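You operate a simulated robot arm through the tools that you are given. There is no shell and no other tool.

You run a simulated robot arm. Do the job below in one go: nothing can be reset, and whatever is moved stays where it is left.

## Task
Rinse the mud off the potatoes under the tap and let them drain.
Fine: the white knob goes to COLD before the tap opens and ends there; all three stay in the colander, which ends on the drainer; the tap ends off.

Only the result counts: the job must be done as asked and must still hold three seconds after the hand-in. Knocking over, shifting, dropping, spilling or breaking anything else fails it.

## Robot
A 7-joint arm with a three-finger gripper, fixed in place. Base frame: the origin is on the floor under the middle of its stand, x ahead of it, y to its left, z up; the work surface is at about z = 90. Lengths are in cm, angles in degrees, forces in N, time in s.
It reaches about 134.2 cm from its shoulder. Its first joint turns from -166.0 to 166.0 degrees. Payload 2.69 kg.
The TCP is the grasp point between the finger pads, 3 cm short of the fingertips. In the tool frame z runs along the fingers and y along their closing line. The gripper opens to 12.8 cm; its body begins 11.7 cm behind the TCP.
Orientation is that of the tool frame in the base frame, as a unit quaternion [x, y, z, w]. With the fingers straight down and closing along the base's y, the tool's x points along the base's -x, its y along +y and its z along -z.

## Interface
- The arm moves only by the tool apply_moves. Its argument "plan" is one flat list of numbers, 7 for each row, row after row: the shift along the base's x, y, z in cm, then the turn, a rotation vector about the base's x, y, z in degrees, then the finger opening in cm, from 0 to 12.8. In form: [x, y, z, ax, ay, az, gripper, x, y, z, ax, ay, az, gripper, ...]. A call has 1 to 20 rows; each row is the pose to reach, as a shift and turn from the pose commanded when the call began. Each row takes 0.2 s and may step no farther than 5 cm and 8.6 degrees from the row before; otherwise, or with a gripper value out of range, the whole call is refused. A pose out of reach is approached as far as the arm can. The call stops where the force on the tool passes 60 N (or 10 N more than at its start, if that is more) or the arm is blocked; 0.2 s more then pass. Each finger travels about 12.7 cm/s and halts on what it meets, pressing with about 27 N; the grip force reading is that of the motor and also rises with nothing between the fingers. The clock runs only during rows and for 0.2 s after the last one: add rows that repeat a pose to give the fingers time. It gives the time, the measured TCP pose, the force on the tool (base axes), the opening and the grip force at its end, in the units of the frame above (readings bear some noise), with the torque about the TCP (base axes, N m) and any sound that the robot's microphone picked up.
- Cameras (640 x 400 px; columns grow to the right, rows downward): "scene" is fixed at [22.02, 50.15, 150.68]; the picture's right is [0.10, -0.99, 0.00], its down [-0.78, -0.08, -0.62] and it looks along [0.61, 0.06, -0.79] (base axes); focal length 214 px, centre (320, 200). "wrist" rides on the gripper at [5.8, 5.4, -13.1] in the tool frame; the picture's right is [-0.68, 0.74, 0.00], its down [-0.62, -0.56, -0.55] and it looks along [-0.40, -0.37, 0.84] (tool axes); focal length 234 px, centre (320, 200). There is no depth. A picture from a camera that has moved, and an enlarged one, comes with that camera's place and axes in the base frame and with its lens.
- grab_frame(camera): a new picture of that camera. It takes no simulated time.
- lift_body(by): moves the trunk up (or, below 0, down) by that many cm; the arm rides with it, the base frame stays. It gives what a move gives, with no picture.
- enlarge(camera, box): a new picture of the part [left, top, right, bottom] of that camera's present view, enlarged. It takes no simulated time.
- close_job(): hands the job in; it is judged then, once.

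Nothing tells you positions but the pictures and the camera data. Unless the task says otherwise, let go and move clear before handing in.

The tools are called after "Call:" as name(argument=value, ...) on one line, values as JSON. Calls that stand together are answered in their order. apply_moves: Moves the arm, as the interface text tells. Its arguments: {"type":"object","properties":{"plan":{"type":"array"}},"required":["plan"]} The other tools are called the same way: lift_body (by) moves the trunk up or down; grab_frame (camera) takes a picture; enlarge (camera, box) takes an enlarged picture of a part of a camera's view; close_job () hands the job in.

At the start:

```text
time_s: 0.0
eef_pos: [54.19, 44.01, 130.42]
tcp_rot: [0.0, 1.0, -0.001, 0.0]
wrist_force: [0.0, 0.1, 0.8]
torque: [0.01, 0.0, 0.01]
gripper_width: 12.8
grasp_force: 0.0
trunk travel left (down, up): [-15.0, 20.0]
```

scene: 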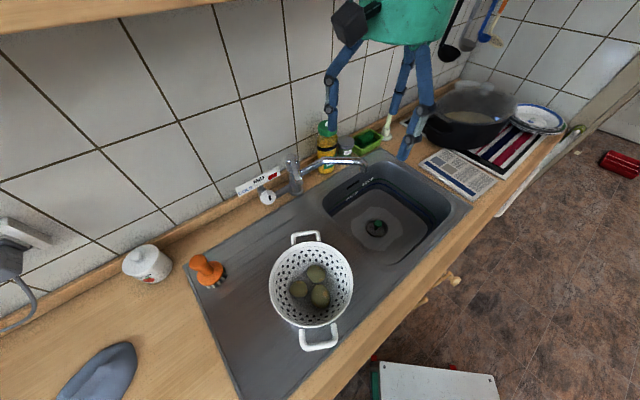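
wrist: 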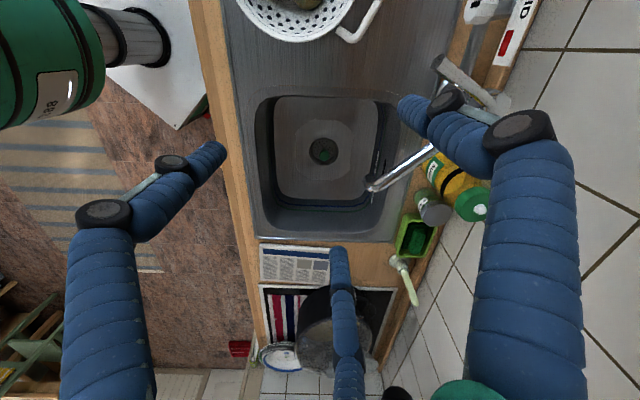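

I see the sink with a tap, a white colander holding three potatoes on the drainer, and a label strip by a white knob behind the tap. I'll look closer at the tap, knob and colander before moving.

Call:
enlarge(camera="scene", box=[220, 130, 400, 242])

Call:
enlarge(camera="scene", box=[240, 220, 400, 360])

Call:
enlarge(camera="wrist", box=[340, 0, 600, 240])

```text
3.56 times, centred on (310, 186) of scene
camera zoom: at [22.02, 50.15, 150.68], right [0.1, -0.99, 0.0], down [-0.78, -0.08, -0.62], along [0.61, 0.06, -0.79], focal length 763 px, centre (356, 250)
```

zoom: 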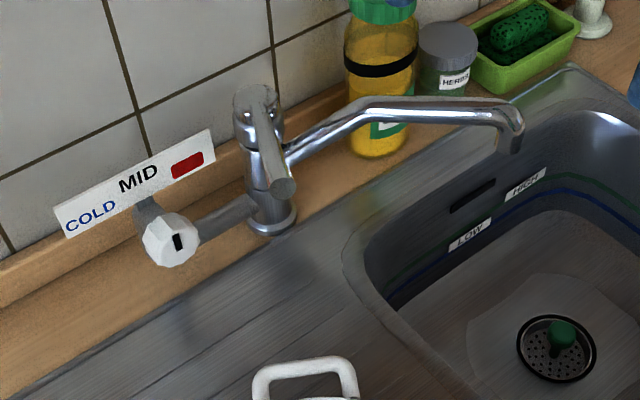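

```text
2.86 times, centred on (320, 290) of scene
camera zoom: at [22.02, 50.15, 150.68], right [0.1, -0.99, 0.0], down [-0.78, -0.08, -0.62], along [0.61, 0.06, -0.79], focal length 613 px, centre (320, -57)
```

zoom: 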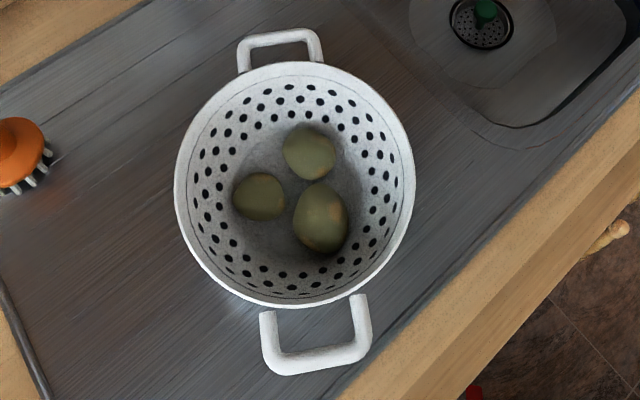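

```text
1.67 times, centred on (470, 120) of wrist
camera zoom: at [48.32, 49.23, 143.66], right [0.68, 0.74, 0.0], down [0.62, -0.56, 0.55], along [0.4, -0.37, -0.84], focal length 390 px, centre (70, 333)
```

zoom: 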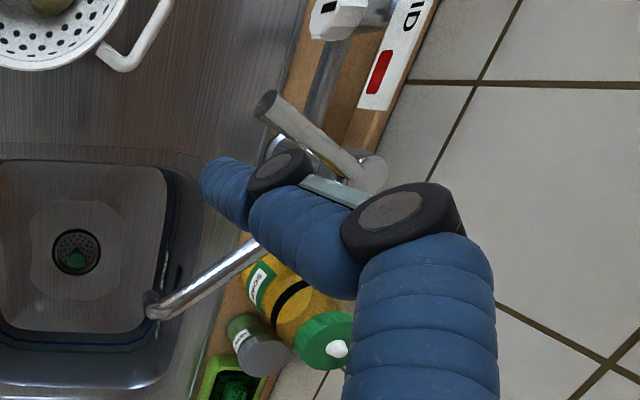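

Call:
enlarge(camera="scene", box=[232, 160, 312, 210])

Call:
enlarge(camera="wrist", box=[420, 0, 580, 100])

Call:
enlarge(camera="scene", box=[310, 150, 470, 270])

```text
8.00 times, centred on (272, 185) of scene
camera zoom: at [22.02, 50.15, 150.68], right [0.1, -0.99, 0.0], down [-0.78, -0.08, -0.62], along [0.61, 0.06, -0.79], focal length 1716 px, centre (704, 320)
```

zoom: 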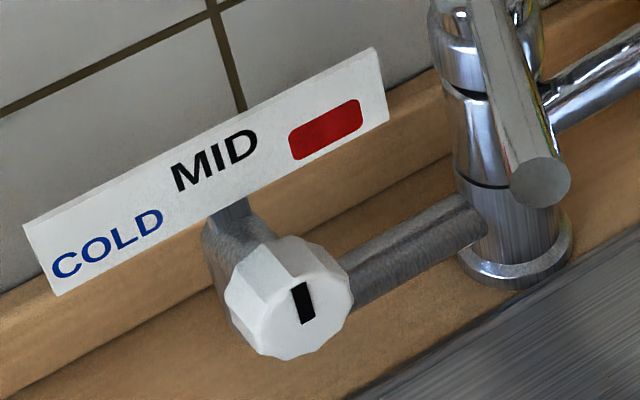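

```text
4.00 times, centred on (500, 50) of wrist
camera zoom: at [48.32, 49.23, 143.66], right [0.68, 0.74, 0.0], down [0.62, -0.56, 0.55], along [0.4, -0.37, -0.84], focal length 937 px, centre (-400, 800)
```

zoom: 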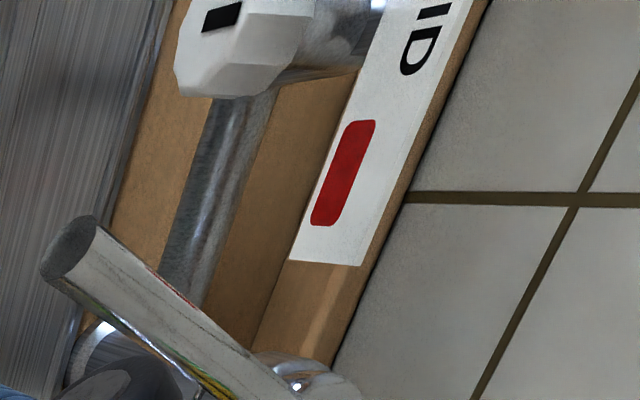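

```text
3.33 times, centred on (390, 210) of scene
camera zoom: at [22.02, 50.15, 150.68], right [0.1, -0.99, 0.0], down [-0.78, -0.08, -0.62], along [0.61, 0.06, -0.79], focal length 715 px, centre (87, 167)
```

zoom: 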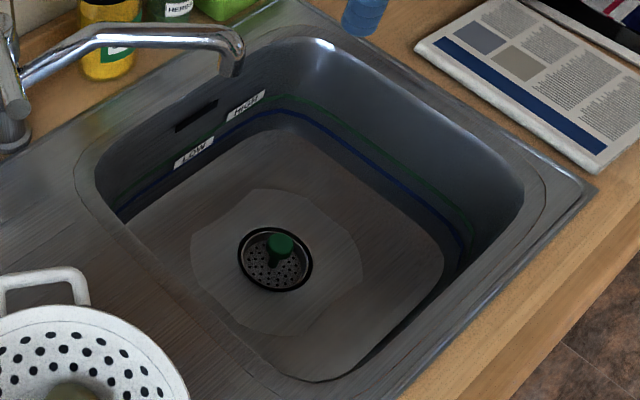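

The colander sits on the drainer near (38, 54), the tap base near (71, 64), its lever pointing outwards at z≈109, and the knob near (59, 68, 102), seemingly at MID. I'll move above the colander for a better look at its shape and handles.

Call:
apply_moves(plan=[-4, 2.5, -1, 0, 0, 0, 12.8, -8, 5, -2, 0, 0, 0, 12.8, -12, 7.5, -3, 0, 0, 0, 12.8, -16, 10, -5, 0, 0, 0, 12.8])

Call:
grab_frame(camera="wrist")

Call:
grab_frame(camera="scene")

```text
refused: row 4 steps farther than a row can; nothing moved
```

```text
taken
camera wrist: at [48.32, 49.23, 143.66], right [0.68, 0.74, 0.0], down [0.62, -0.56, 0.55], along [0.4, -0.37, -0.84], focal length 234 px, centre (320, 200)
```

wrist: 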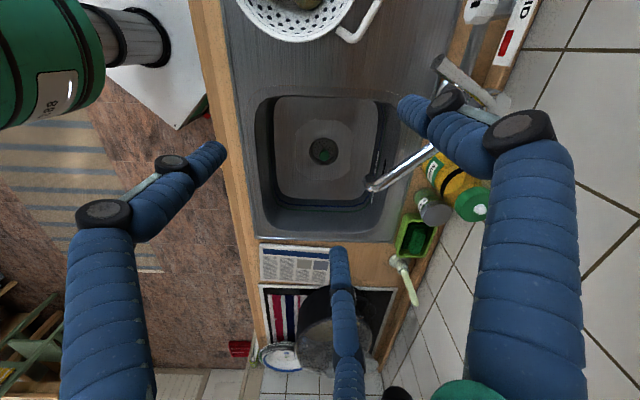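

```text
taken
```

scene: 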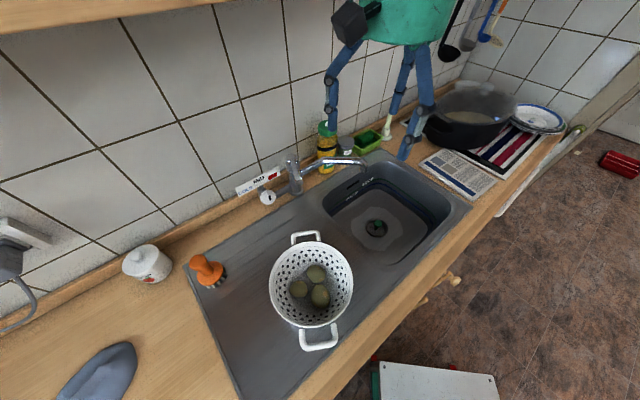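

The move was refused because the last row was too long; nothing moved. I'll resend it with shorter steps to look down on the colander.

Call:
apply_moves(plan=[-3.2, 2, -1, 0, 0, 0, 12.8, -6.4, 4, -2, 0, 0, 0, 12.8, -9.6, 6, -3, 0, 0, 0, 12.8, -12.8, 8, -4, 0, 0, 0, 12.8, -16, 10, -5, 0, 0, 0, 12.8])

Call:
grab_frame(camera="wrist")

Call:
grab_frame(camera="scene")

```text
time_s: 1.2
eef_pos: [38.03, 54.03, 125.42]
tcp_rot: [-0.001, 1.0, 0.001, 0.0]
wrist_force: [-0.4, 0.6, 0.9]
torque: [0.04, 0.01, 0.0]
gripper_width: 12.79
grasp_force: 0.0
trunk travel left (down, up): [-15.0, 20.0]
```

```text
taken
camera wrist: at [32.08, 59.2, 138.46], right [0.68, 0.74, 0.0], down [0.62, -0.56, 0.55], along [0.4, -0.37, -0.84], focal length 234 px, centre (320, 200)
```

wrist: 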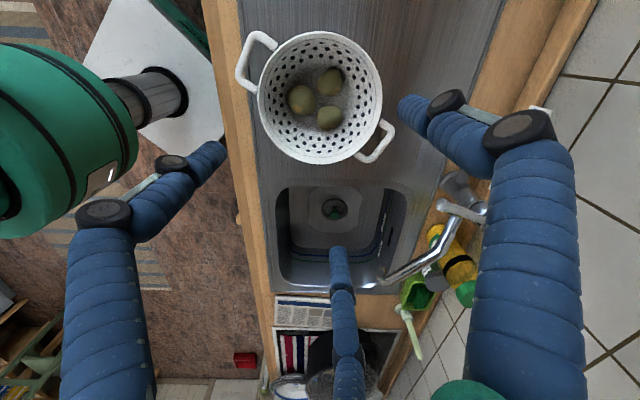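

```text
taken
```

scene: 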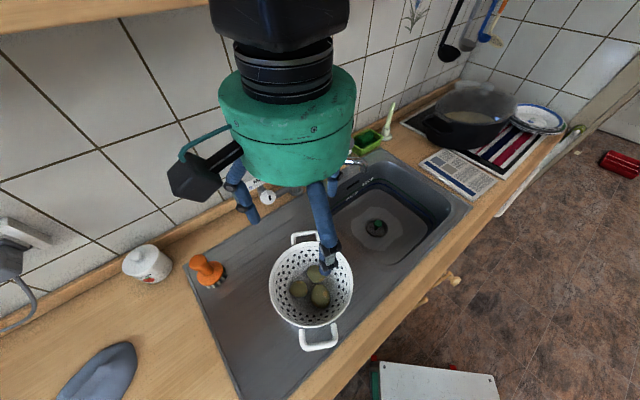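

Call:
enlarge(camera="wrist", box=[225, 10, 415, 180])

Call:
enlarge(camera="wrist", box=[250, 170, 500, 310])

```text
2.35 times, centred on (320, 95) of wrist
camera zoom: at [32.08, 59.2, 138.46], right [0.68, 0.74, 0.0], down [0.62, -0.56, 0.55], along [0.4, -0.37, -0.84], focal length 551 px, centre (320, 447)
```

zoom: 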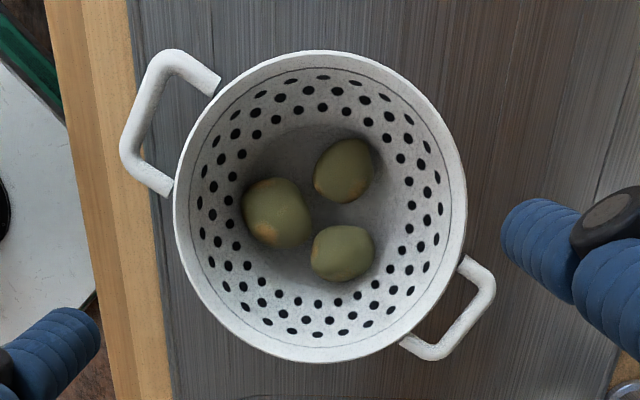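

```text
2.56 times, centred on (375, 240) of wrist
camera zoom: at [32.08, 59.2, 138.46], right [0.68, 0.74, 0.0], down [0.62, -0.56, 0.55], along [0.4, -0.37, -0.84], focal length 600 px, centre (179, 98)
```

zoom: 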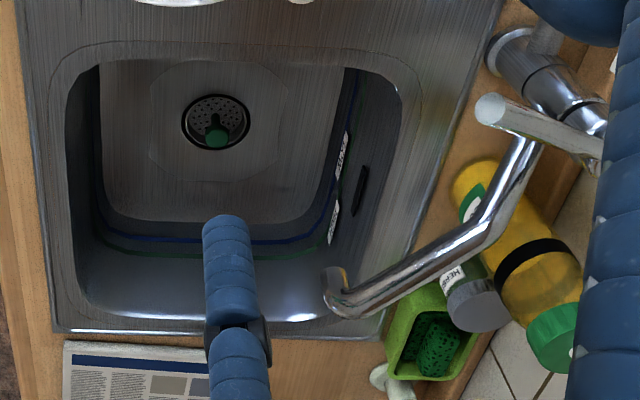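

The colander's centre is about (37.8, 53.8), rim radius about 10 at z≈98.5, with handle bars about 12.7 out along ±(0.97, 0.25). I'll close the fingers partly in free air to learn how they converge before choosing a grip.

Call:
apply_moves(plan=[0, 0, 0, 0, 0, 0, 8, 0, 0, 0, 0, 0, 0, 4, 0, 0, 0, 0, 0, 0, 4, 0, 0, 0, 0, 0, 0, 4])

Call:
grab_frame(camera="wrist")

Call:
enlarge(camera="scene", box=[160, 0, 400, 290])

```text
time_s: 2.2
eef_pos: [37.93, 53.88, 125.5]
tcp_rot: [0.0, 1.0, 0.0, 0.0]
wrist_force: [-1.0, -0.3, -1.4]
torque: [0.01, 0.0, 0.0]
gripper_width: 3.98
grasp_force: 0.1
trunk travel left (down, up): [-15.0, 20.0]
```

```text
taken
camera wrist: at [32.1, 59.19, 138.5], right [0.68, 0.74, 0.0], down [0.62, -0.56, 0.55], along [0.4, -0.37, -0.84], focal length 234 px, centre (320, 200)
```

wrist: 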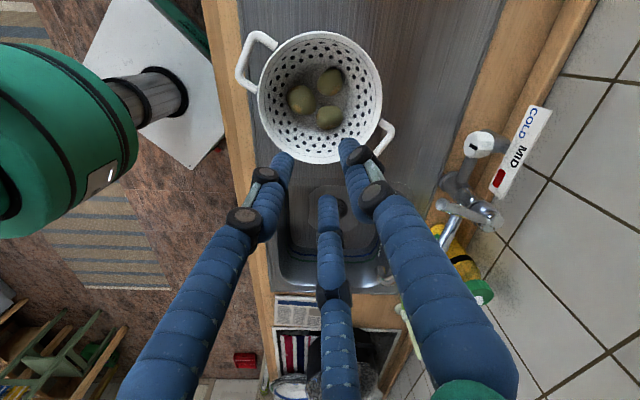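

```text
1.38 times, centred on (280, 145) of scene
camera zoom: at [22.02, 50.15, 150.68], right [0.1, -0.99, 0.0], down [-0.78, -0.08, -0.62], along [0.61, 0.06, -0.79], focal length 296 px, centre (375, 276)
```

zoom: 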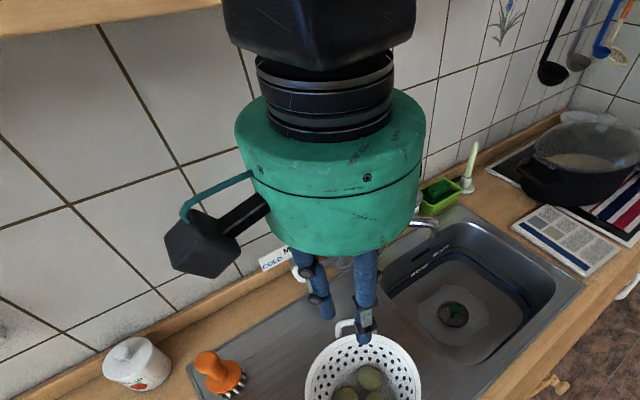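

The gripper closes like a three-jaw chuck centred on the TCP (thumb on tool +y). I'll go to a pre-grasp over the rim on its near side, tilted to follow the sloping wall, with the thumb meant to go inside the colander between potatoes.

Call:
apply_moves(plan=[0.58, -2.18, -2.95, 3.65, 0.54, 2.8, 6, 1.17, -4.37, -5.9, 7.3, 1.09, 5.6, 6, 1.75, -6.55, -8.85, 10.95, 1.63, 8.4, 6, 2.33, -8.73, -11.8, 14.6, 2.17, 11.2, 6, 2.92, -10.92, -14.75, 18.25, 2.72, 14.0, 6, 3.5, -13.1, -17.7, 21.9, 3.26, 16.8, 6, 3.5, -13.1, -17.7, 21.9, 3.26, 16.8, 6])

Call:
grab_frame(camera="wrist")

Call:
grab_frame(camera="scene")

```text
time_s: 3.8
eef_pos: [41.82, 40.91, 107.82]
tcp_rot: [-0.146, 0.971, 0.19, -0.029]
wrist_force: [1.2, 0.2, -0.4]
torque: [0.03, 0.07, 0.01]
gripper_width: 5.99
grasp_force: 0.1
trunk travel left (down, up): [-15.0, 20.0]
```

```text
taken
camera wrist: at [36.13, 39.07, 121.99], right [0.45, 0.85, 0.28], down [0.8, -0.52, 0.3], along [0.4, 0.09, -0.91], focal length 234 px, centre (320, 200)
```

wrist: 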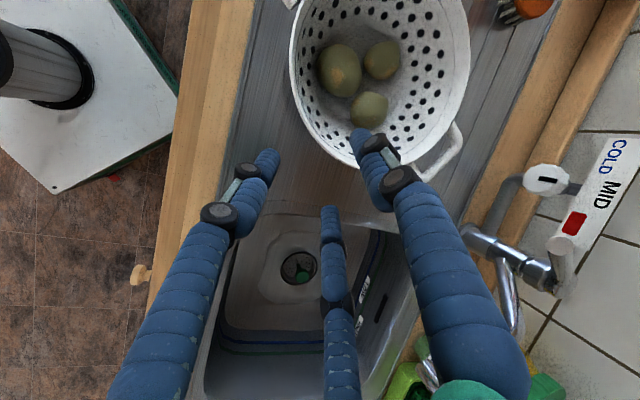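

```text
taken
```

scene: 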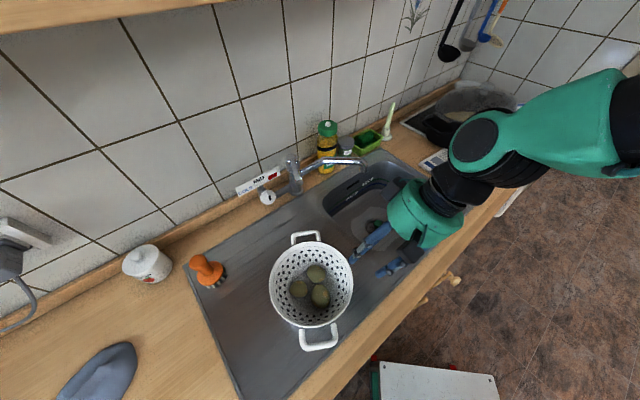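

The rim lies where predicted in the wrist view, with the thumb heading inside between two potatoes. I'll advance most of the way along the tool axis and check before pinching.

Call:
apply_moves(plan=[-0.22, 0.72, -1.85, 0, 0, 0, 6, -0.44, 1.43, -3.71, 0, 0, 0, 6, -0.65, 2.15, -5.56, 0, 0, 0, 6, -0.87, 2.86, -7.42, 0, 0, 0, 6, -0.98, 3.22, -8.34, 0, 0, 0, 6])

Call:
grab_frame(camera="wrist")

Call:
enlarge(camera="scene", box=[240, 180, 440, 330])

```text
time_s: 5.0
eef_pos: [40.55, 44.21, 99.59]
tcp_rot: [-0.146, 0.971, 0.189, -0.028]
wrist_force: [-0.6, -0.4, -0.3]
torque: [-0.02, 0.0, -0.02]
gripper_width: 6.0
grasp_force: 0.1
trunk travel left (down, up): [-15.0, 20.0]
```

```text
taken
camera wrist: at [35.0, 42.4, 113.73], right [0.45, 0.85, 0.28], down [0.8, -0.52, 0.3], along [0.4, 0.09, -0.91], focal length 234 px, centre (320, 200)
```

wrist: 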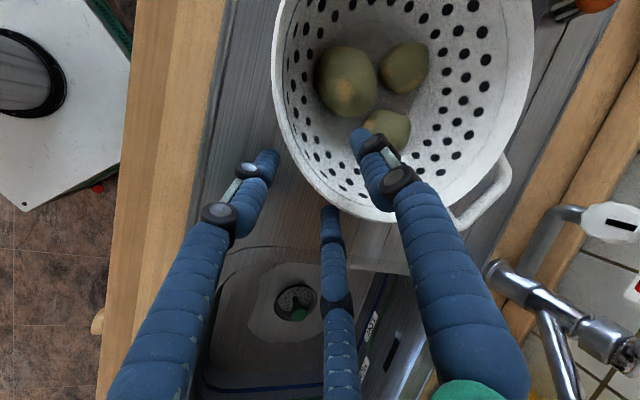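

```text
2.67 times, centred on (340, 255) of scene
camera zoom: at [22.02, 50.15, 150.68], right [0.1, -0.99, 0.0], down [-0.78, -0.08, -0.62], along [0.61, 0.06, -0.79], focal length 572 px, centre (267, 53)
```

zoom: 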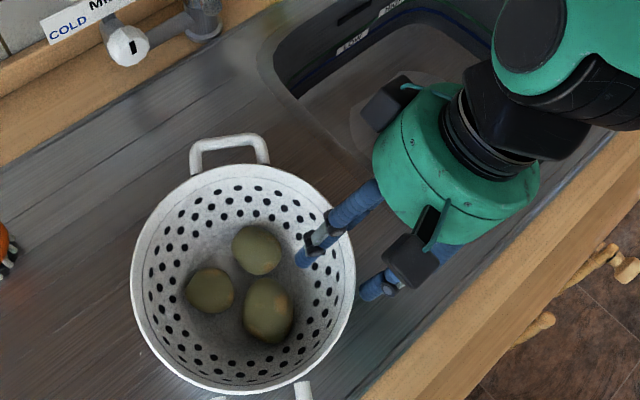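

Thumb is inside and the two other fingers outside the rim with no contact force. I'll go down the last 3 cm along the wall and close.

Call:
apply_moves(plan=[-0.11, 0.36, -0.93, 0, 0, 0, 6, -0.22, 0.72, -1.85, 0, 0, 0, 6, -0.33, 1.07, -2.78, 0, 0, 0, 6])

Call:
grab_frame(camera="wrist")

```text
time_s: 5.8
eef_pos: [40.24, 45.15, 96.73]
tcp_rot: [-0.146, 0.971, 0.19, -0.028]
wrist_force: [1.0, 0.2, -0.7]
torque: [-0.01, -0.02, 0.02]
gripper_width: 6.02
grasp_force: 0.1
trunk travel left (down, up): [-15.0, 20.0]
```

```text
taken
camera wrist: at [34.67, 43.41, 110.89], right [0.45, 0.85, 0.28], down [0.8, -0.52, 0.3], along [0.4, 0.09, -0.91], focal length 234 px, centre (320, 200)
```

wrist: 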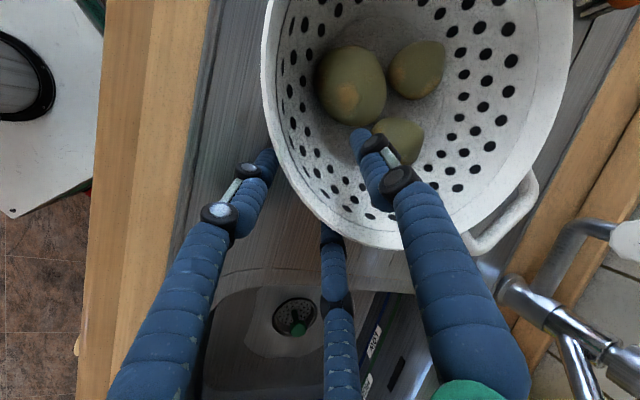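

Call:
apply_moves(plan=[0, 0, 0, 0, 0, 0, 4, 0, 0, 0, 0, 0, 0, 2, 0, 0, 0, 0, 0, 0, 1, 0, 0, 0, 0, 0, 0, 0, 0, 0, 0, 0, 0, 0, 0, 0, 0, 0, 0, 0, 0, 0])

Call:
grab_frame(camera="wrist")

Call:
enlarge(camera="scene", box=[240, 180, 440, 330])

```text
time_s: 7.2
eef_pos: [40.39, 45.2, 96.76]
tcp_rot: [-0.145, 0.971, 0.189, -0.029]
wrist_force: [1.5, 1.5, 2.0]
torque: [-0.04, 0.09, -0.1]
gripper_width: 1.35
grasp_force: 27.1
trunk travel left (down, up): [-15.0, 20.0]
```

```text
taken
camera wrist: at [34.66, 43.4, 110.9], right [0.45, 0.85, 0.28], down [0.8, -0.52, 0.3], along [0.4, 0.09, -0.91], focal length 234 px, centre (320, 200)
```

wrist: 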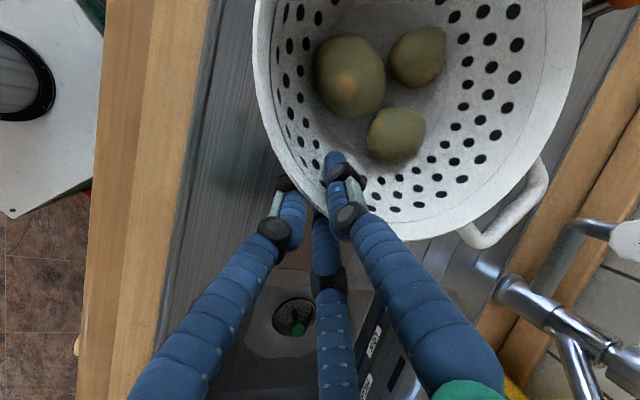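

```text
2.67 times, centred on (340, 255) of scene
camera zoom: at [22.02, 50.15, 150.68], right [0.1, -0.99, 0.0], down [-0.78, -0.08, -0.62], along [0.61, 0.06, -0.79], focal length 572 px, centre (267, 53)
```

zoom: 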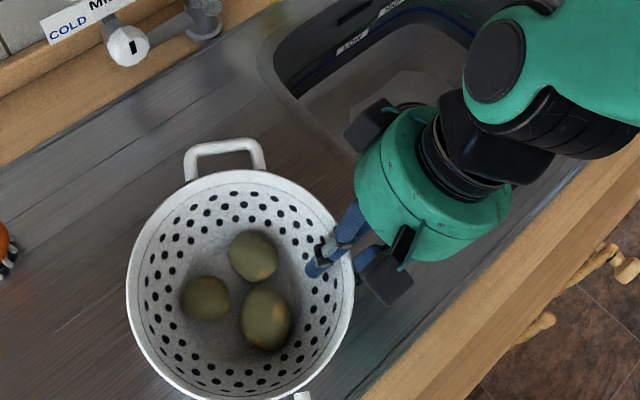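

The rim is pinched (opening 1.35 cm, 27 N). I'll lift 1.5 cm slowly to test weight and droop.

Call:
apply_moves(plan=[0, 0, 0.3, 0, 0, 0, 0, 0, 0, 0.6, 0, 0, 0, 0, 0, 0, 0.9, 0, 0, 0, 0, 0, 0, 1.2, 0, 0, 0, 0, 0, 0, 1.5, 0, 0, 0, 0, 0, 0, 1.5, 0, 0, 0, 0, 0, 0, 1.5, 0, 0, 0, 0])

Call:
grab_frame(camera="wrist")

Call:
enlarge(camera="scene", box=[240, 180, 440, 330])

```text
time_s: 8.8
eef_pos: [40.45, 45.14, 98.16]
tcp_rot: [-0.146, 0.971, 0.189, -0.028]
wrist_force: [-0.1, 1.2, -6.1]
torque: [-0.48, -0.3, -0.08]
gripper_width: 1.32
grasp_force: 26.6
trunk travel left (down, up): [-15.0, 20.0]
```

```text
taken
camera wrist: at [34.76, 43.4, 112.32], right [0.45, 0.85, 0.28], down [0.8, -0.52, 0.3], along [0.4, 0.09, -0.91], focal length 234 px, centre (320, 200)
```

wrist: 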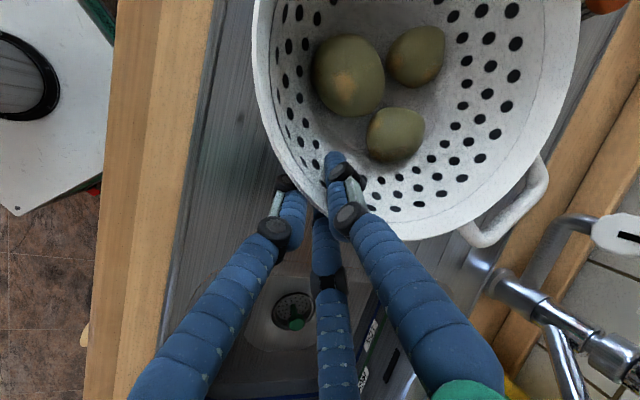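

```text
2.67 times, centred on (340, 255) of scene
camera zoom: at [22.02, 50.15, 150.68], right [0.1, -0.99, 0.0], down [-0.78, -0.08, -0.62], along [0.61, 0.06, -0.79], focal length 572 px, centre (267, 53)
```

zoom: 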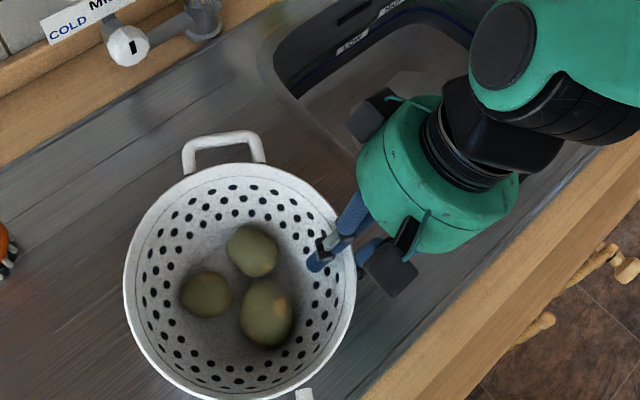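

The grip holds rigidly (about 0.6 kg, no droop). I'll shift the colander to the left end of the drainer (centre about (29.7, 65.4)) so the arm gets a clear straight approach to the knob.

Call:
apply_moves(plan=[0, 0, 0.7, 0, 0, 0, 0, 0, 0, 1.5, 0, 0, 0, 0, -0.6, 0.9, 2, 0, 0, 0, 0, -1.7, 2.5, 2, 0, 0, 0, 0, -2.9, 4.2, 2, 0, 0, 0, 0, -4.1, 6.0, 2, 0, 0, 0, 0, -5.3, 7.7, 2, 0, 0, 0, 0, -6.4, 9.4, 2, 0, 0, 0, 0, -7.3, 10.7, 2, 0, 0, 0, 0, -7.85, 11.5, 2, 0, 0, 0, 0, -7.85, 11.5, 2, 0, 0, 0, 0])

Call:
grab_frame(camera="scene")

Call:
grab_frame(camera="wrist")

```text
time_s: 11.2
eef_pos: [32.63, 56.81, 100.24]
tcp_rot: [-0.146, 0.971, 0.188, -0.028]
wrist_force: [-0.6, -0.7, -5.2]
torque: [-0.41, -0.15, -0.03]
gripper_width: 1.33
grasp_force: 27.1
trunk travel left (down, up): [-15.0, 20.0]
```

```text
taken
```

scene: 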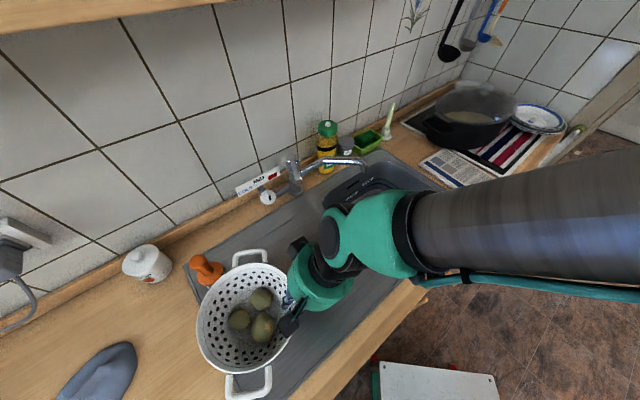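

```text
taken
camera wrist: at [26.95, 54.94, 114.4], right [0.45, 0.85, 0.28], down [0.8, -0.52, 0.3], along [0.4, 0.09, -0.91], focal length 234 px, centre (320, 200)
```

wrist: 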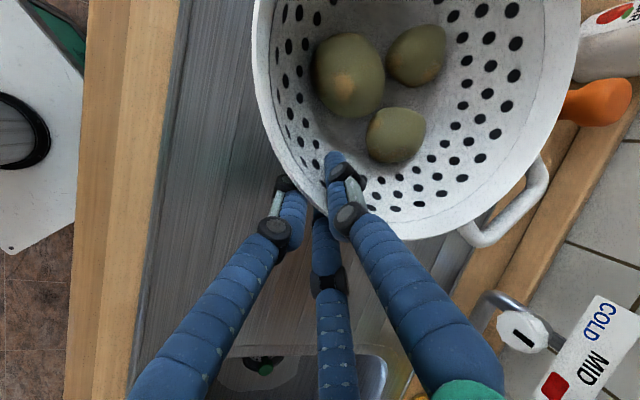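

Call:
apply_moves(plan=[0, 0, -0.7, 0, 0, 0, 0, 0, 0, -1.4, 0, 0, 0, 0, 0, 0, -2.0, 0, 0, 0, 0, 0, 0, -2.5, 0, 0, 0, 0, 0, 0, -2.9, 0, 0, 0, 0, 0, 0, -3.2, 0, 0, 0, 0, 0, 0, -3.4, 0, 0, 0, 0, 0, 0, -3.4, 0, 0, 0, 0])

Call:
enlarge(camera="scene", box=[160, 220, 360, 400])

```text
time_s: 13.0
eef_pos: [32.64, 56.56, 96.88]
tcp_rot: [-0.145, 0.971, 0.189, -0.029]
wrist_force: [-0.2, -1.1, -4.9]
torque: [-0.39, -0.1, -0.02]
gripper_width: 1.32
grasp_force: 26.8
trunk travel left (down, up): [-15.0, 20.0]
```

```text
2.22 times, centred on (260, 310) of scene
camera zoom: at [22.02, 50.15, 150.68], right [0.1, -0.99, 0.0], down [-0.78, -0.08, -0.62], along [0.61, 0.06, -0.79], focal length 477 px, centre (453, -44)
```

zoom: 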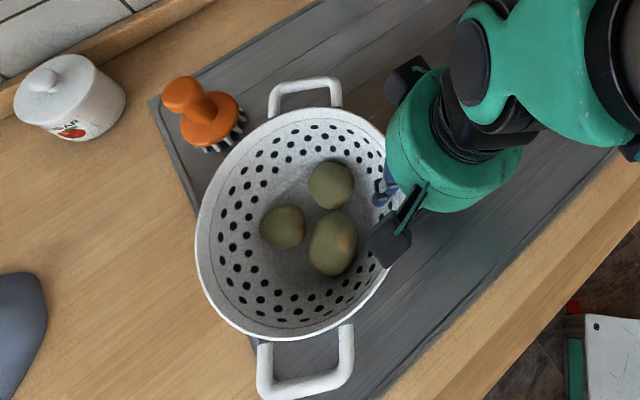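

Call:
apply_moves(plan=[0, 0, -0.1, 0, 0, 0, 0, 0, 0, -0.2, 0, 0, 0, 0, 0, 0, -0.3, 0, 0, 0, 0, 0, 0, -0.4, 0, 0, 0, 0, 0, 0, -0.4, 0, 0, 0, 0])

```text
time_s: 14.2
eef_pos: [32.49, 56.63, 96.77]
tcp_rot: [-0.145, 0.971, 0.19, -0.027]
wrist_force: [1.3, -10.0, 23.8]
torque: [0.15, 1.06, 0.41]
gripper_width: 1.31
grasp_force: 26.8
trunk travel left (down, up): [-15.0, 20.0]
```

It has touched down and is pressing lightly; I'll ease off, open the fingers and withdraw along the tool axis.

Call:
apply_moves(plan=[0, 0, 0.12, 0, 0, 0, 0, 0, 0, 0.2, 0, 0, 0, 0, 0, 0, 0.2, 0, 0, 0, 1.6, 0, 0, 0.2, 0, 0, 0, 2.4, 0, 0, 0.2, 0, 0, 0, 4, 0, 0, 0.2, 0, 0, 0, 5.5, 0, 0, 0.2, 0, 0, 0, 5.5])

Call:
grab_frame(camera="wrist")

```text
time_s: 15.8
eef_pos: [32.56, 56.62, 96.78]
tcp_rot: [-0.146, 0.97, 0.19, -0.029]
wrist_force: [-0.2, -1.1, 0.3]
torque: [-0.03, 0.0, -0.01]
gripper_width: 5.53
grasp_force: 0.1
trunk travel left (down, up): [-15.0, 20.0]
```

```text
taken
camera wrist: at [26.9, 54.89, 110.84], right [0.45, 0.85, 0.28], down [0.8, -0.52, 0.3], along [0.4, 0.09, -0.91], focal length 234 px, centre (320, 200)
```

wrist: 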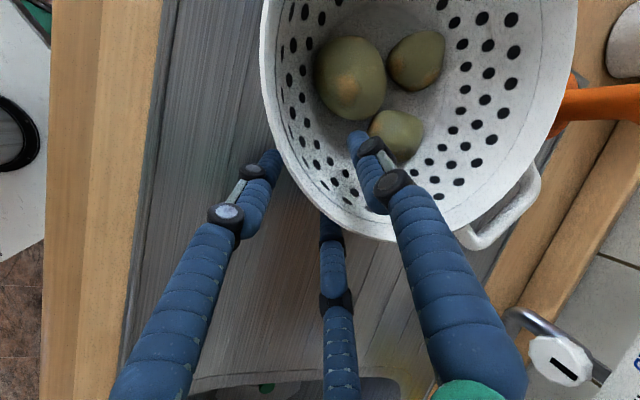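

Call:
apply_moves(plan=[0.22, -0.72, 1.85, 0, 0, 0, 5.5, 0.44, -1.43, 3.71, 0, 0, 0, 5.5, 0.75, -2.5, 6.5, 0, 0, 0, 5.5, 1.1, -3.7, 9.7, 0, 0, 0, 5.5, 1.5, -5.0, 13, 0, 0, 0, 5.5])

Call:
grab_frame(camera="scene")

Call:
grab_frame(camera="wrist")

```text
time_s: 17.0
eef_pos: [33.84, 51.6, 109.61]
tcp_rot: [-0.146, 0.971, 0.189, -0.029]
wrist_force: [0.2, -0.7, -0.7]
torque: [-0.01, -0.01, -0.01]
gripper_width: 5.47
grasp_force: 0.0
trunk travel left (down, up): [-15.0, 20.0]
```

```text
taken
```

scene: 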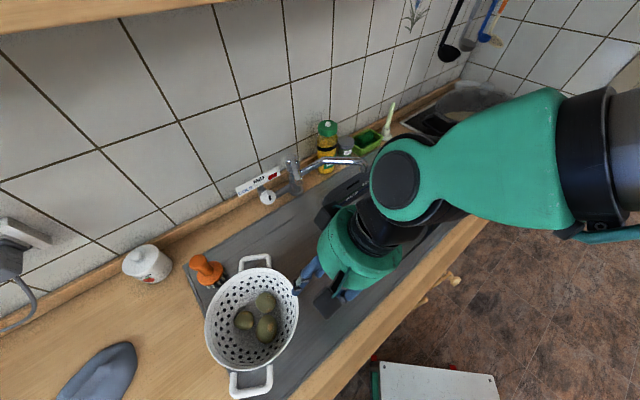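

```text
taken
camera wrist: at [28.28, 49.83, 123.7], right [0.45, 0.85, 0.28], down [0.8, -0.52, 0.3], along [0.4, 0.09, -0.91], focal length 234 px, centre (320, 200)
```

wrist: 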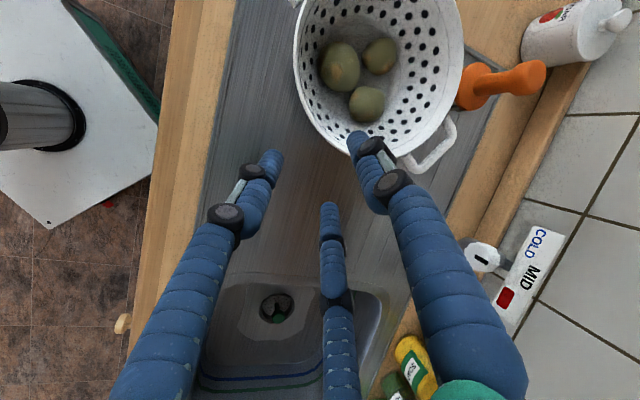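

Call:
enlarge(camera="wrist", box=[440, 210, 600, 330])

Call:
enlarge(camera="scene", box=[232, 150, 312, 210])

```text
3.33 times, centred on (520, 270) of wrist
camera zoom: at [28.28, 49.83, 123.7], right [0.45, 0.85, 0.28], down [0.8, -0.52, 0.3], along [0.4, 0.09, -0.91], focal length 781 px, centre (-347, -33)
```

zoom: 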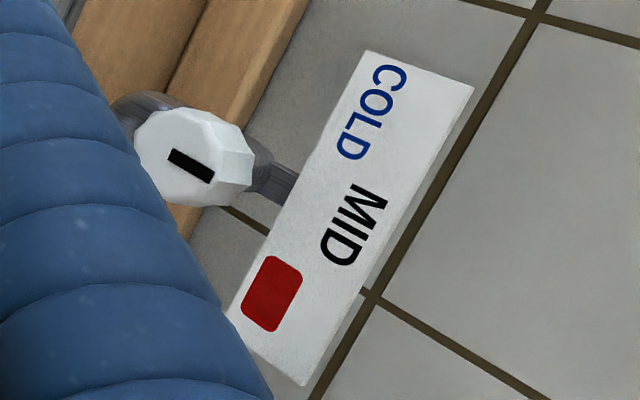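

```text
6.67 times, centred on (272, 180) of scene
camera zoom: at [22.02, 50.15, 150.68], right [0.1, -0.99, 0.0], down [-0.78, -0.08, -0.62], along [0.61, 0.06, -0.79], focal length 1430 px, centre (640, 333)
```

zoom: 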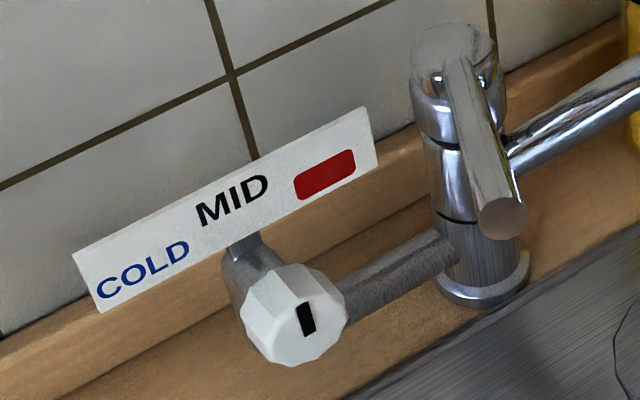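

The knob's mark points up at MID; its face centre is near (59.3, 68.5, 101.3), about 4 cm across, axis along the wall normal (0.70, 0.71). I'll raise the hand clear and turn it to point at the wall with the camera on top, so I can grip the knob head-on.

Call:
apply_moves(plan=[1, 0, 4.5, 4.2, 2.4, -5.8, 7, 3, 0.3, 9, 8.4, 4.8, -11.6, 7, 6.5, 0.8, 12, 12.6, 7.2, -17.4, 7, 10.5, 1.4, 14, 16.8, 9.6, -23.2, 7, 14, 2, 14.5, 21.0, 12.0, -29.0, 7, 16, 2.3, 14.5, 25.2, 14.4, -34.8, 7, 16, 2.3, 14.5, 29.4, 16.8, -40.6, 7, 16, 2.3, 14.5, 33.6, 19.2, -46.4, 7, 16, 2.3, 14.5, 37.8, 21.6, -52.2, 7, 16, 2.3, 14.5, 42.0, 24.0, -58.0, 7, 16, 2.3, 14.5, 46.3, 26.4, -63.8, 7, 16, 2.3, 14.5, 50.5, 28.8, -69.6, 7, 16, 2.3, 14.5, 54.7, 31.2, -75.4, 7, 16, 2.3, 14.5, 58.9, 33.6, -81.2, 7, 16, 2.3, 14.5, 63.1, 36.0, -87.0, 7, 16, 2.3, 14.5, 67.3, 38.4, -92.8, 7, 16, 2.3, 14.5, 67.3, 38.4, -92.8, 7])

Call:
grab_frame(camera="scene")

Call:
grab_frame(camera="wrist")

```text
time_s: 20.6
eef_pos: [53.06, 50.79, 125.48]
tcp_rot: [0.608, 0.491, 0.615, -0.106]
wrist_force: [0.4, 0.9, -0.1]
torque: [-0.03, 0.04, 0.01]
gripper_width: 6.99
grasp_force: 0.0
out of reach, approached as far as the arm can: row 15, 16, 17
trunk travel left (down, up): [-15.0, 20.0]
```

```text
taken
```

scene: 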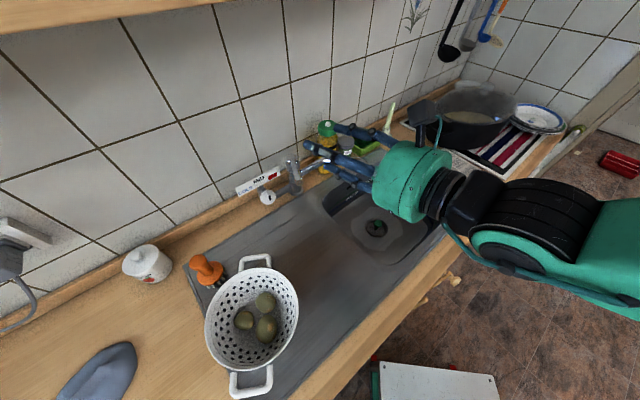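

```text
taken
camera wrist: at [47.17, 41.1, 135.9], right [0.7, -0.68, -0.22], down [-0.62, -0.41, -0.67], along [0.37, 0.61, -0.71], focal length 234 px, centre (320, 200)
```

wrist: 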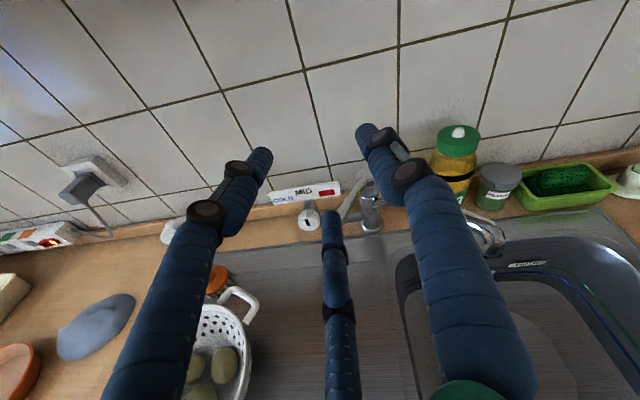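

The hand is nearly at the wanted orientation; that spot was slightly out of reach but it should be easier nearer the knob. I'll go down to the pre-knob pose about 14 cm in front of the knob.

Call:
apply_moves(plan=[-0.07, 0.94, -3.96, 0, 0, 0, 6, -0.14, 1.88, -7.92, 0, 0, 0, 6, -0.21, 2.82, -11.88, 0, 0, 0, 6, -0.28, 3.76, -15.84, 0, 0, 0, 6, -0.35, 4.7, -19.8, 0, 0, 0, 6, -0.35, 4.7, -19.8, 0, 0, 0, 6])

Call:
grab_frame(camera="wrist")

Call:
grab_frame(camera="scene")

```text
time_s: 22.0
eef_pos: [55.97, 52.87, 106.55]
tcp_rot: [0.6, 0.507, 0.606, -0.125]
wrist_force: [-0.3, -0.5, -0.2]
torque: [0.01, -0.04, 0.0]
gripper_width: 6.02
grasp_force: 0.1
out of reach, approached as far as the arm can: row 1, 2, 3, 4, 5, 6
trunk travel left (down, up): [-15.0, 20.0]
```

```text
taken
camera wrist: at [50.8, 42.99, 117.02], right [0.73, -0.64, -0.24], down [-0.61, -0.44, -0.66], along [0.32, 0.62, -0.71], focal length 234 px, centre (320, 200)
```

wrist: 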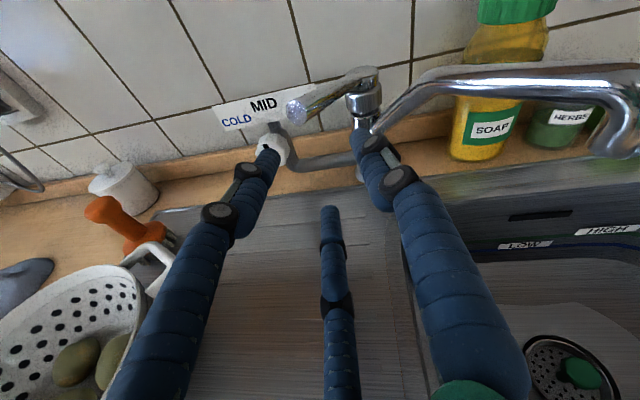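

```text
taken
```

scene: 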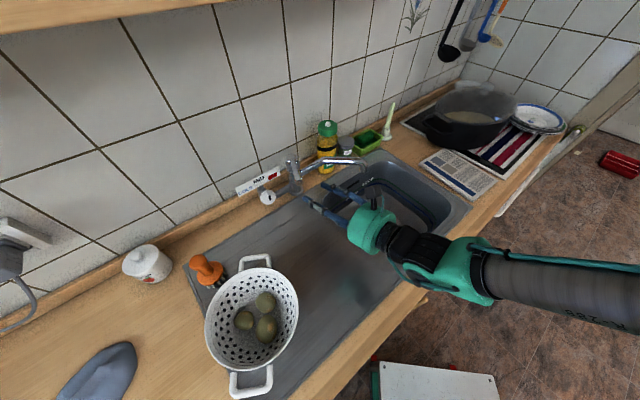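

The arm stops about 8 cm to the right of the wanted pose, probably a wrist joint limit at this roll. I'll roll the hand anticlockwise in place and see if it can then get there.

Call:
apply_moves(plan=[0, 0, 0, -5.15, -5.2, 1.55, 6, 0, 0, 0, -10.3, -10.4, 3.1, 6, 0, 0, 0, -15.4, -15.7, 4.65, 6, 0, 0, 0, -20.6, -20.9, 6.2, 6, 0, 0, 0, -20.6, -20.9, 6.2, 6, 0, 0, 0, -20.6, -20.9, 6.2, 6])

Call:
grab_frame(camera="wrist")

```text
time_s: 23.4
eef_pos: [56.32, 52.37, 106.56]
tcp_rot: [0.463, 0.654, 0.597, 0.042]
wrist_force: [-0.1, -0.1, 0.1]
torque: [0.0, -0.01, 0.01]
gripper_width: 5.99
grasp_force: 0.1
out of reach, approached as far as the arm can: row 4, 5, 6
trunk travel left (down, up): [-15.0, 20.0]
```

```text
taken
camera wrist: at [48.07, 45.62, 117.65], right [0.79, -0.55, 0.27], down [-0.3, -0.73, -0.61], along [0.53, 0.41, -0.74], focal length 234 px, centre (320, 200)
```

wrist: 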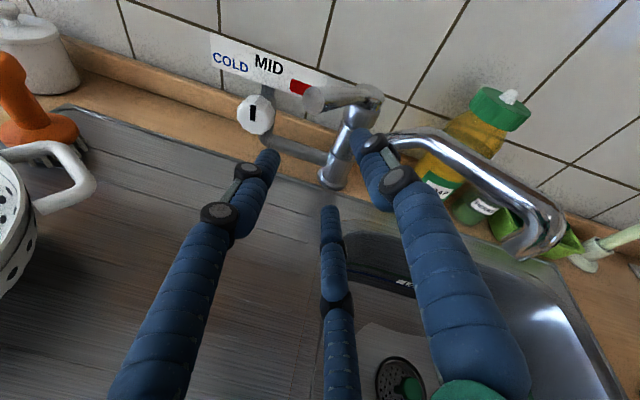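

It seems the wrist was being asked too close to the shoulder rather than too far. I'll raise the trunk, which gives the arm more room, and then come in from above.

Call:
lift_body(by=15)

Call:
grab_frame(camera="scene")

```text
time_s: 25.1
eef_pos: [56.4, 52.24, 121.65]
tcp_rot: [0.463, 0.654, 0.597, 0.042]
wrist_force: [1.0, 0.0, 0.0]
torque: [-0.03, 0.0, 0.02]
gripper_width: 6.01
grasp_force: 0.1
trunk travel left (down, up): [-30.0, 5.0]
```

```text
taken
```

scene: 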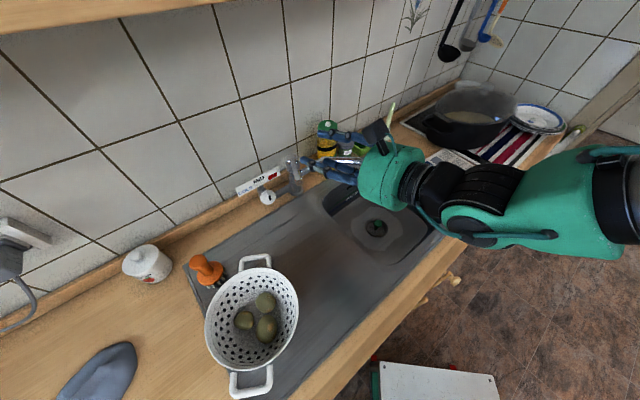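

Call:
apply_moves(plan=[-2.5, 2.5, 0, 3.0, 1.7, -2.2, 6, -5, 5.5, -0.5, 6.0, 3.4, -4.4, 6, -5.3, 7.5, -3.5, 9.1, 5.0, -6.6, 6, -5.3, 7.9, -7.5, 12.1, 6.7, -8.8, 6, -5.3, 7.9, -11.5, 12.1, 6.7, -8.8, 6, -5.3, 7.9, -15, 12.1, 6.7, -8.8, 6, -5.3, 7.9, -17.85, 12.1, 6.7, -8.8, 6, -5.3, 7.9, -17.85, 12.1, 6.7, -8.8, 6])

Call:
grab_frame(camera="wrist")

Call:
grab_frame(camera="scene")

```text
time_s: 26.9
eef_pos: [58.28, 53.45, 104.82]
tcp_rot: [0.521, 0.583, 0.621, -0.051]
wrist_force: [-0.1, -0.2, -0.4]
torque: [-0.01, 0.02, -0.01]
gripper_width: 6.01
grasp_force: 0.0
out of reach, approached as far as the arm can: row 1, 2, 3, 4, 5, 6, 7, 8
trunk travel left (down, up): [-30.0, 5.0]
```

```text
taken
camera wrist: at [51.48, 44.67, 115.38], right [0.8, -0.6, 0.02], down [-0.42, -0.58, -0.69], along [0.43, 0.55, -0.72], focal length 234 px, centre (320, 200)
```

wrist: 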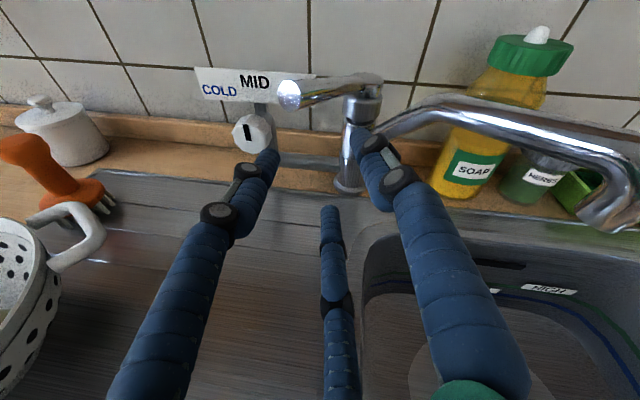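

```text
taken
```

scene: 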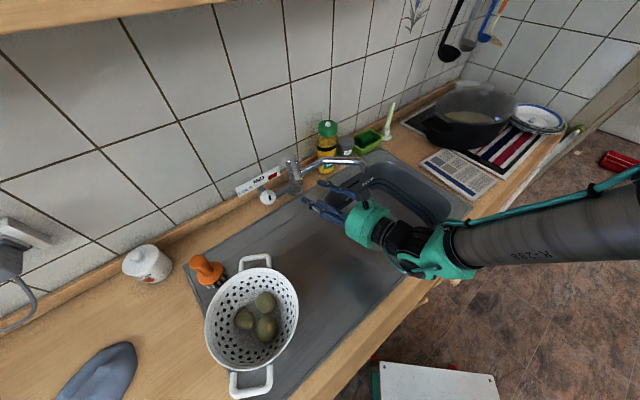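

The arm is still limited in this roll. I'll back out upwards and return to fingers-down, then try tilting towards the wall with the natural roll instead.

Call:
apply_moves(plan=[-1, -1.5, 4, -5.9, -0.5, 5, 6, -2, -3, 8, -11.9, -1, 10, 6, -3, -4, 12, -17.8, -1.5, 14.9, 6, -4, -5, 16, -23.7, -1.9, 19.9, 6, -5, -5, 20, -29.7, -2.4, 24.9, 6, -5, -5, 22, -35.6, -2.9, 29.9, 6, -5, -5, 22, -41.5, -3.4, 34.9, 6, -5, -5, 22, -47.5, -3.9, 39.8, 6, -5, -5, 22, -53.4, -4.4, 44.8, 6, -5, -5, 22, -59.3, -4.9, 49.8, 6, -5, -5, 22, -65.3, -5.3, 54.8, 6, -5, -5, 22, -71.2, -5.8, 59.7, 6, -5, -5, 22, -77.1, -6.3, 64.7, 6, -5, -5, 22, -83.1, -6.8, 69.7, 6, -5, -5, 22, -83.1, -6.8, 69.7, 6])

Call:
grab_frame(camera="scene")

```text
time_s: 30.1
eef_pos: [53.16, 48.85, 126.94]
tcp_rot: [-0.001, 1.0, 0.001, 0.0]
wrist_force: [0.3, 0.9, 0.2]
torque: [-0.02, 0.03, 0.0]
gripper_width: 6.01
grasp_force: 0.1
trunk travel left (down, up): [-30.0, 5.0]
```

```text
taken
```

scene: 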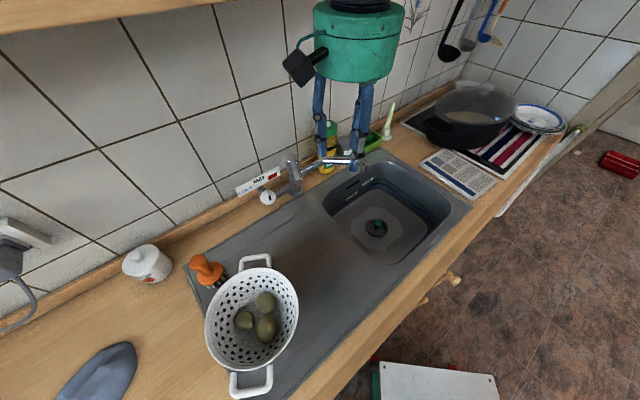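

Call:
apply_moves(plan=[-0.2, 1.2, 0, 5.9, -5.8, 0, 6, -0.4, 2.4, 0, 11.9, -11.7, 0, 6, -0.6, 3.6, 0, 17.8, -17.5, 0, 6, -0.8, 4.8, 0, 23.8, -23.4, 0, 6, -1.0, 6, -1, 29.7, -29.2, 0, 6, -1.2, 7, -3, 35.7, -35.1, 0, 6, -1.2, 8, -5, 41.6, -40.9, 0, 6, -1.2, 8.2, -7, 47.5, -46.8, 0, 6, -1.2, 8.2, -9, 53.5, -52.6, 0, 6, -1.2, 8.2, -9, 53.5, -52.6, 0, 6])

Call:
grab_frame(camera="scene")

Call:
grab_frame(camera="wrist")

```text
time_s: 32.4
eef_pos: [51.27, 59.65, 125.74]
tcp_rot: [0.007, 0.868, 0.336, 0.365]
wrist_force: [0.8, 0.2, -0.5]
torque: [0.01, -0.01, 0.02]
gripper_width: 5.99
grasp_force: 0.0
out of reach, approached as far as the arm can: row 7, 8, 9, 10
trunk travel left (down, up): [-30.0, 5.0]
```

```text
taken
```

scene: 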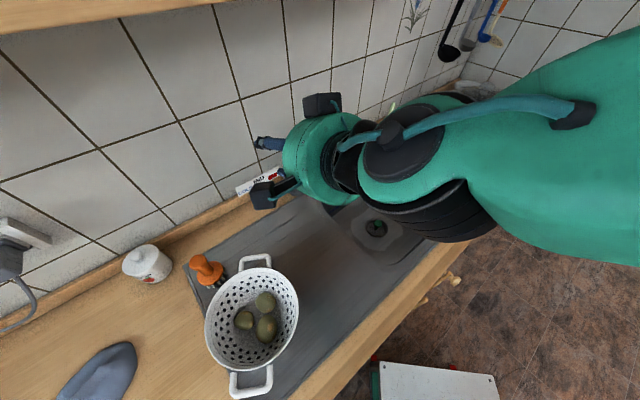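

```text
taken
camera wrist: at [37.36, 57.58, 131.77], right [0.33, 0.4, 0.86], down [0.23, -0.91, 0.33], along [0.92, 0.09, -0.39], focal length 234 px, centre (320, 200)
```

wrist: 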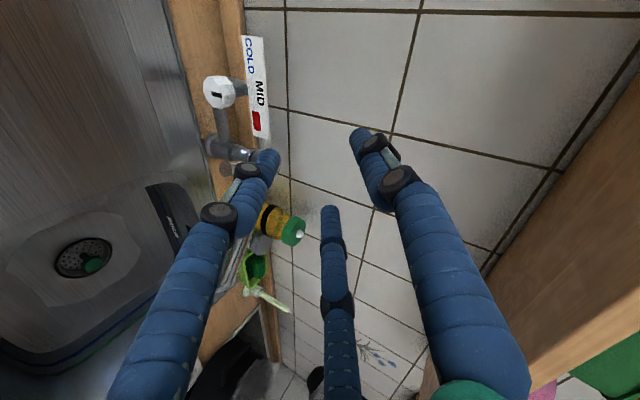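

The hand now points 30° below horizontal but can't get lower with the trunk raised. A lower shoulder should suit a level approach, so I'll bring the trunk back down by 15.

Call:
lift_body(by=-15)

Call:
grab_frame(camera="scene")

Call:
grab_frame(camera="wrist")

```text
time_s: 34.1
eef_pos: [51.15, 59.56, 110.91]
tcp_rot: [0.007, 0.868, 0.337, 0.365]
wrist_force: [-1.1, -0.3, 0.6]
torque: [0.03, 0.02, 0.02]
gripper_width: 6.0
grasp_force: 0.1
trunk travel left (down, up): [-15.0, 20.0]
```

```text
taken
```

scene: 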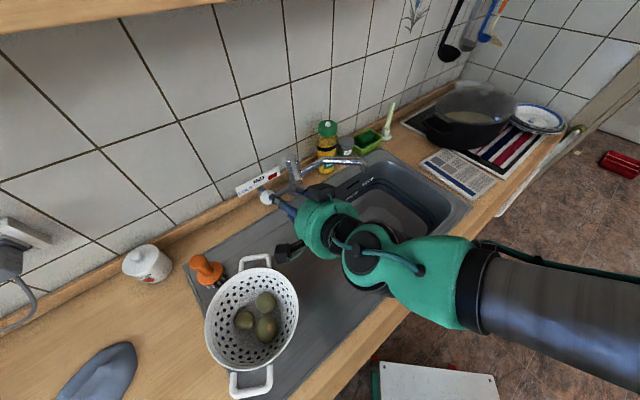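

```text
taken
camera wrist: at [37.23, 57.49, 116.92], right [0.32, 0.39, 0.86], down [0.23, -0.91, 0.33], along [0.92, 0.09, -0.39], focal length 234 px, centre (320, 200)
```

wrist: 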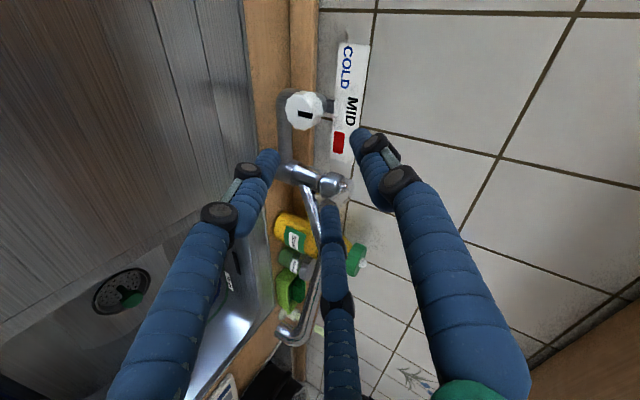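

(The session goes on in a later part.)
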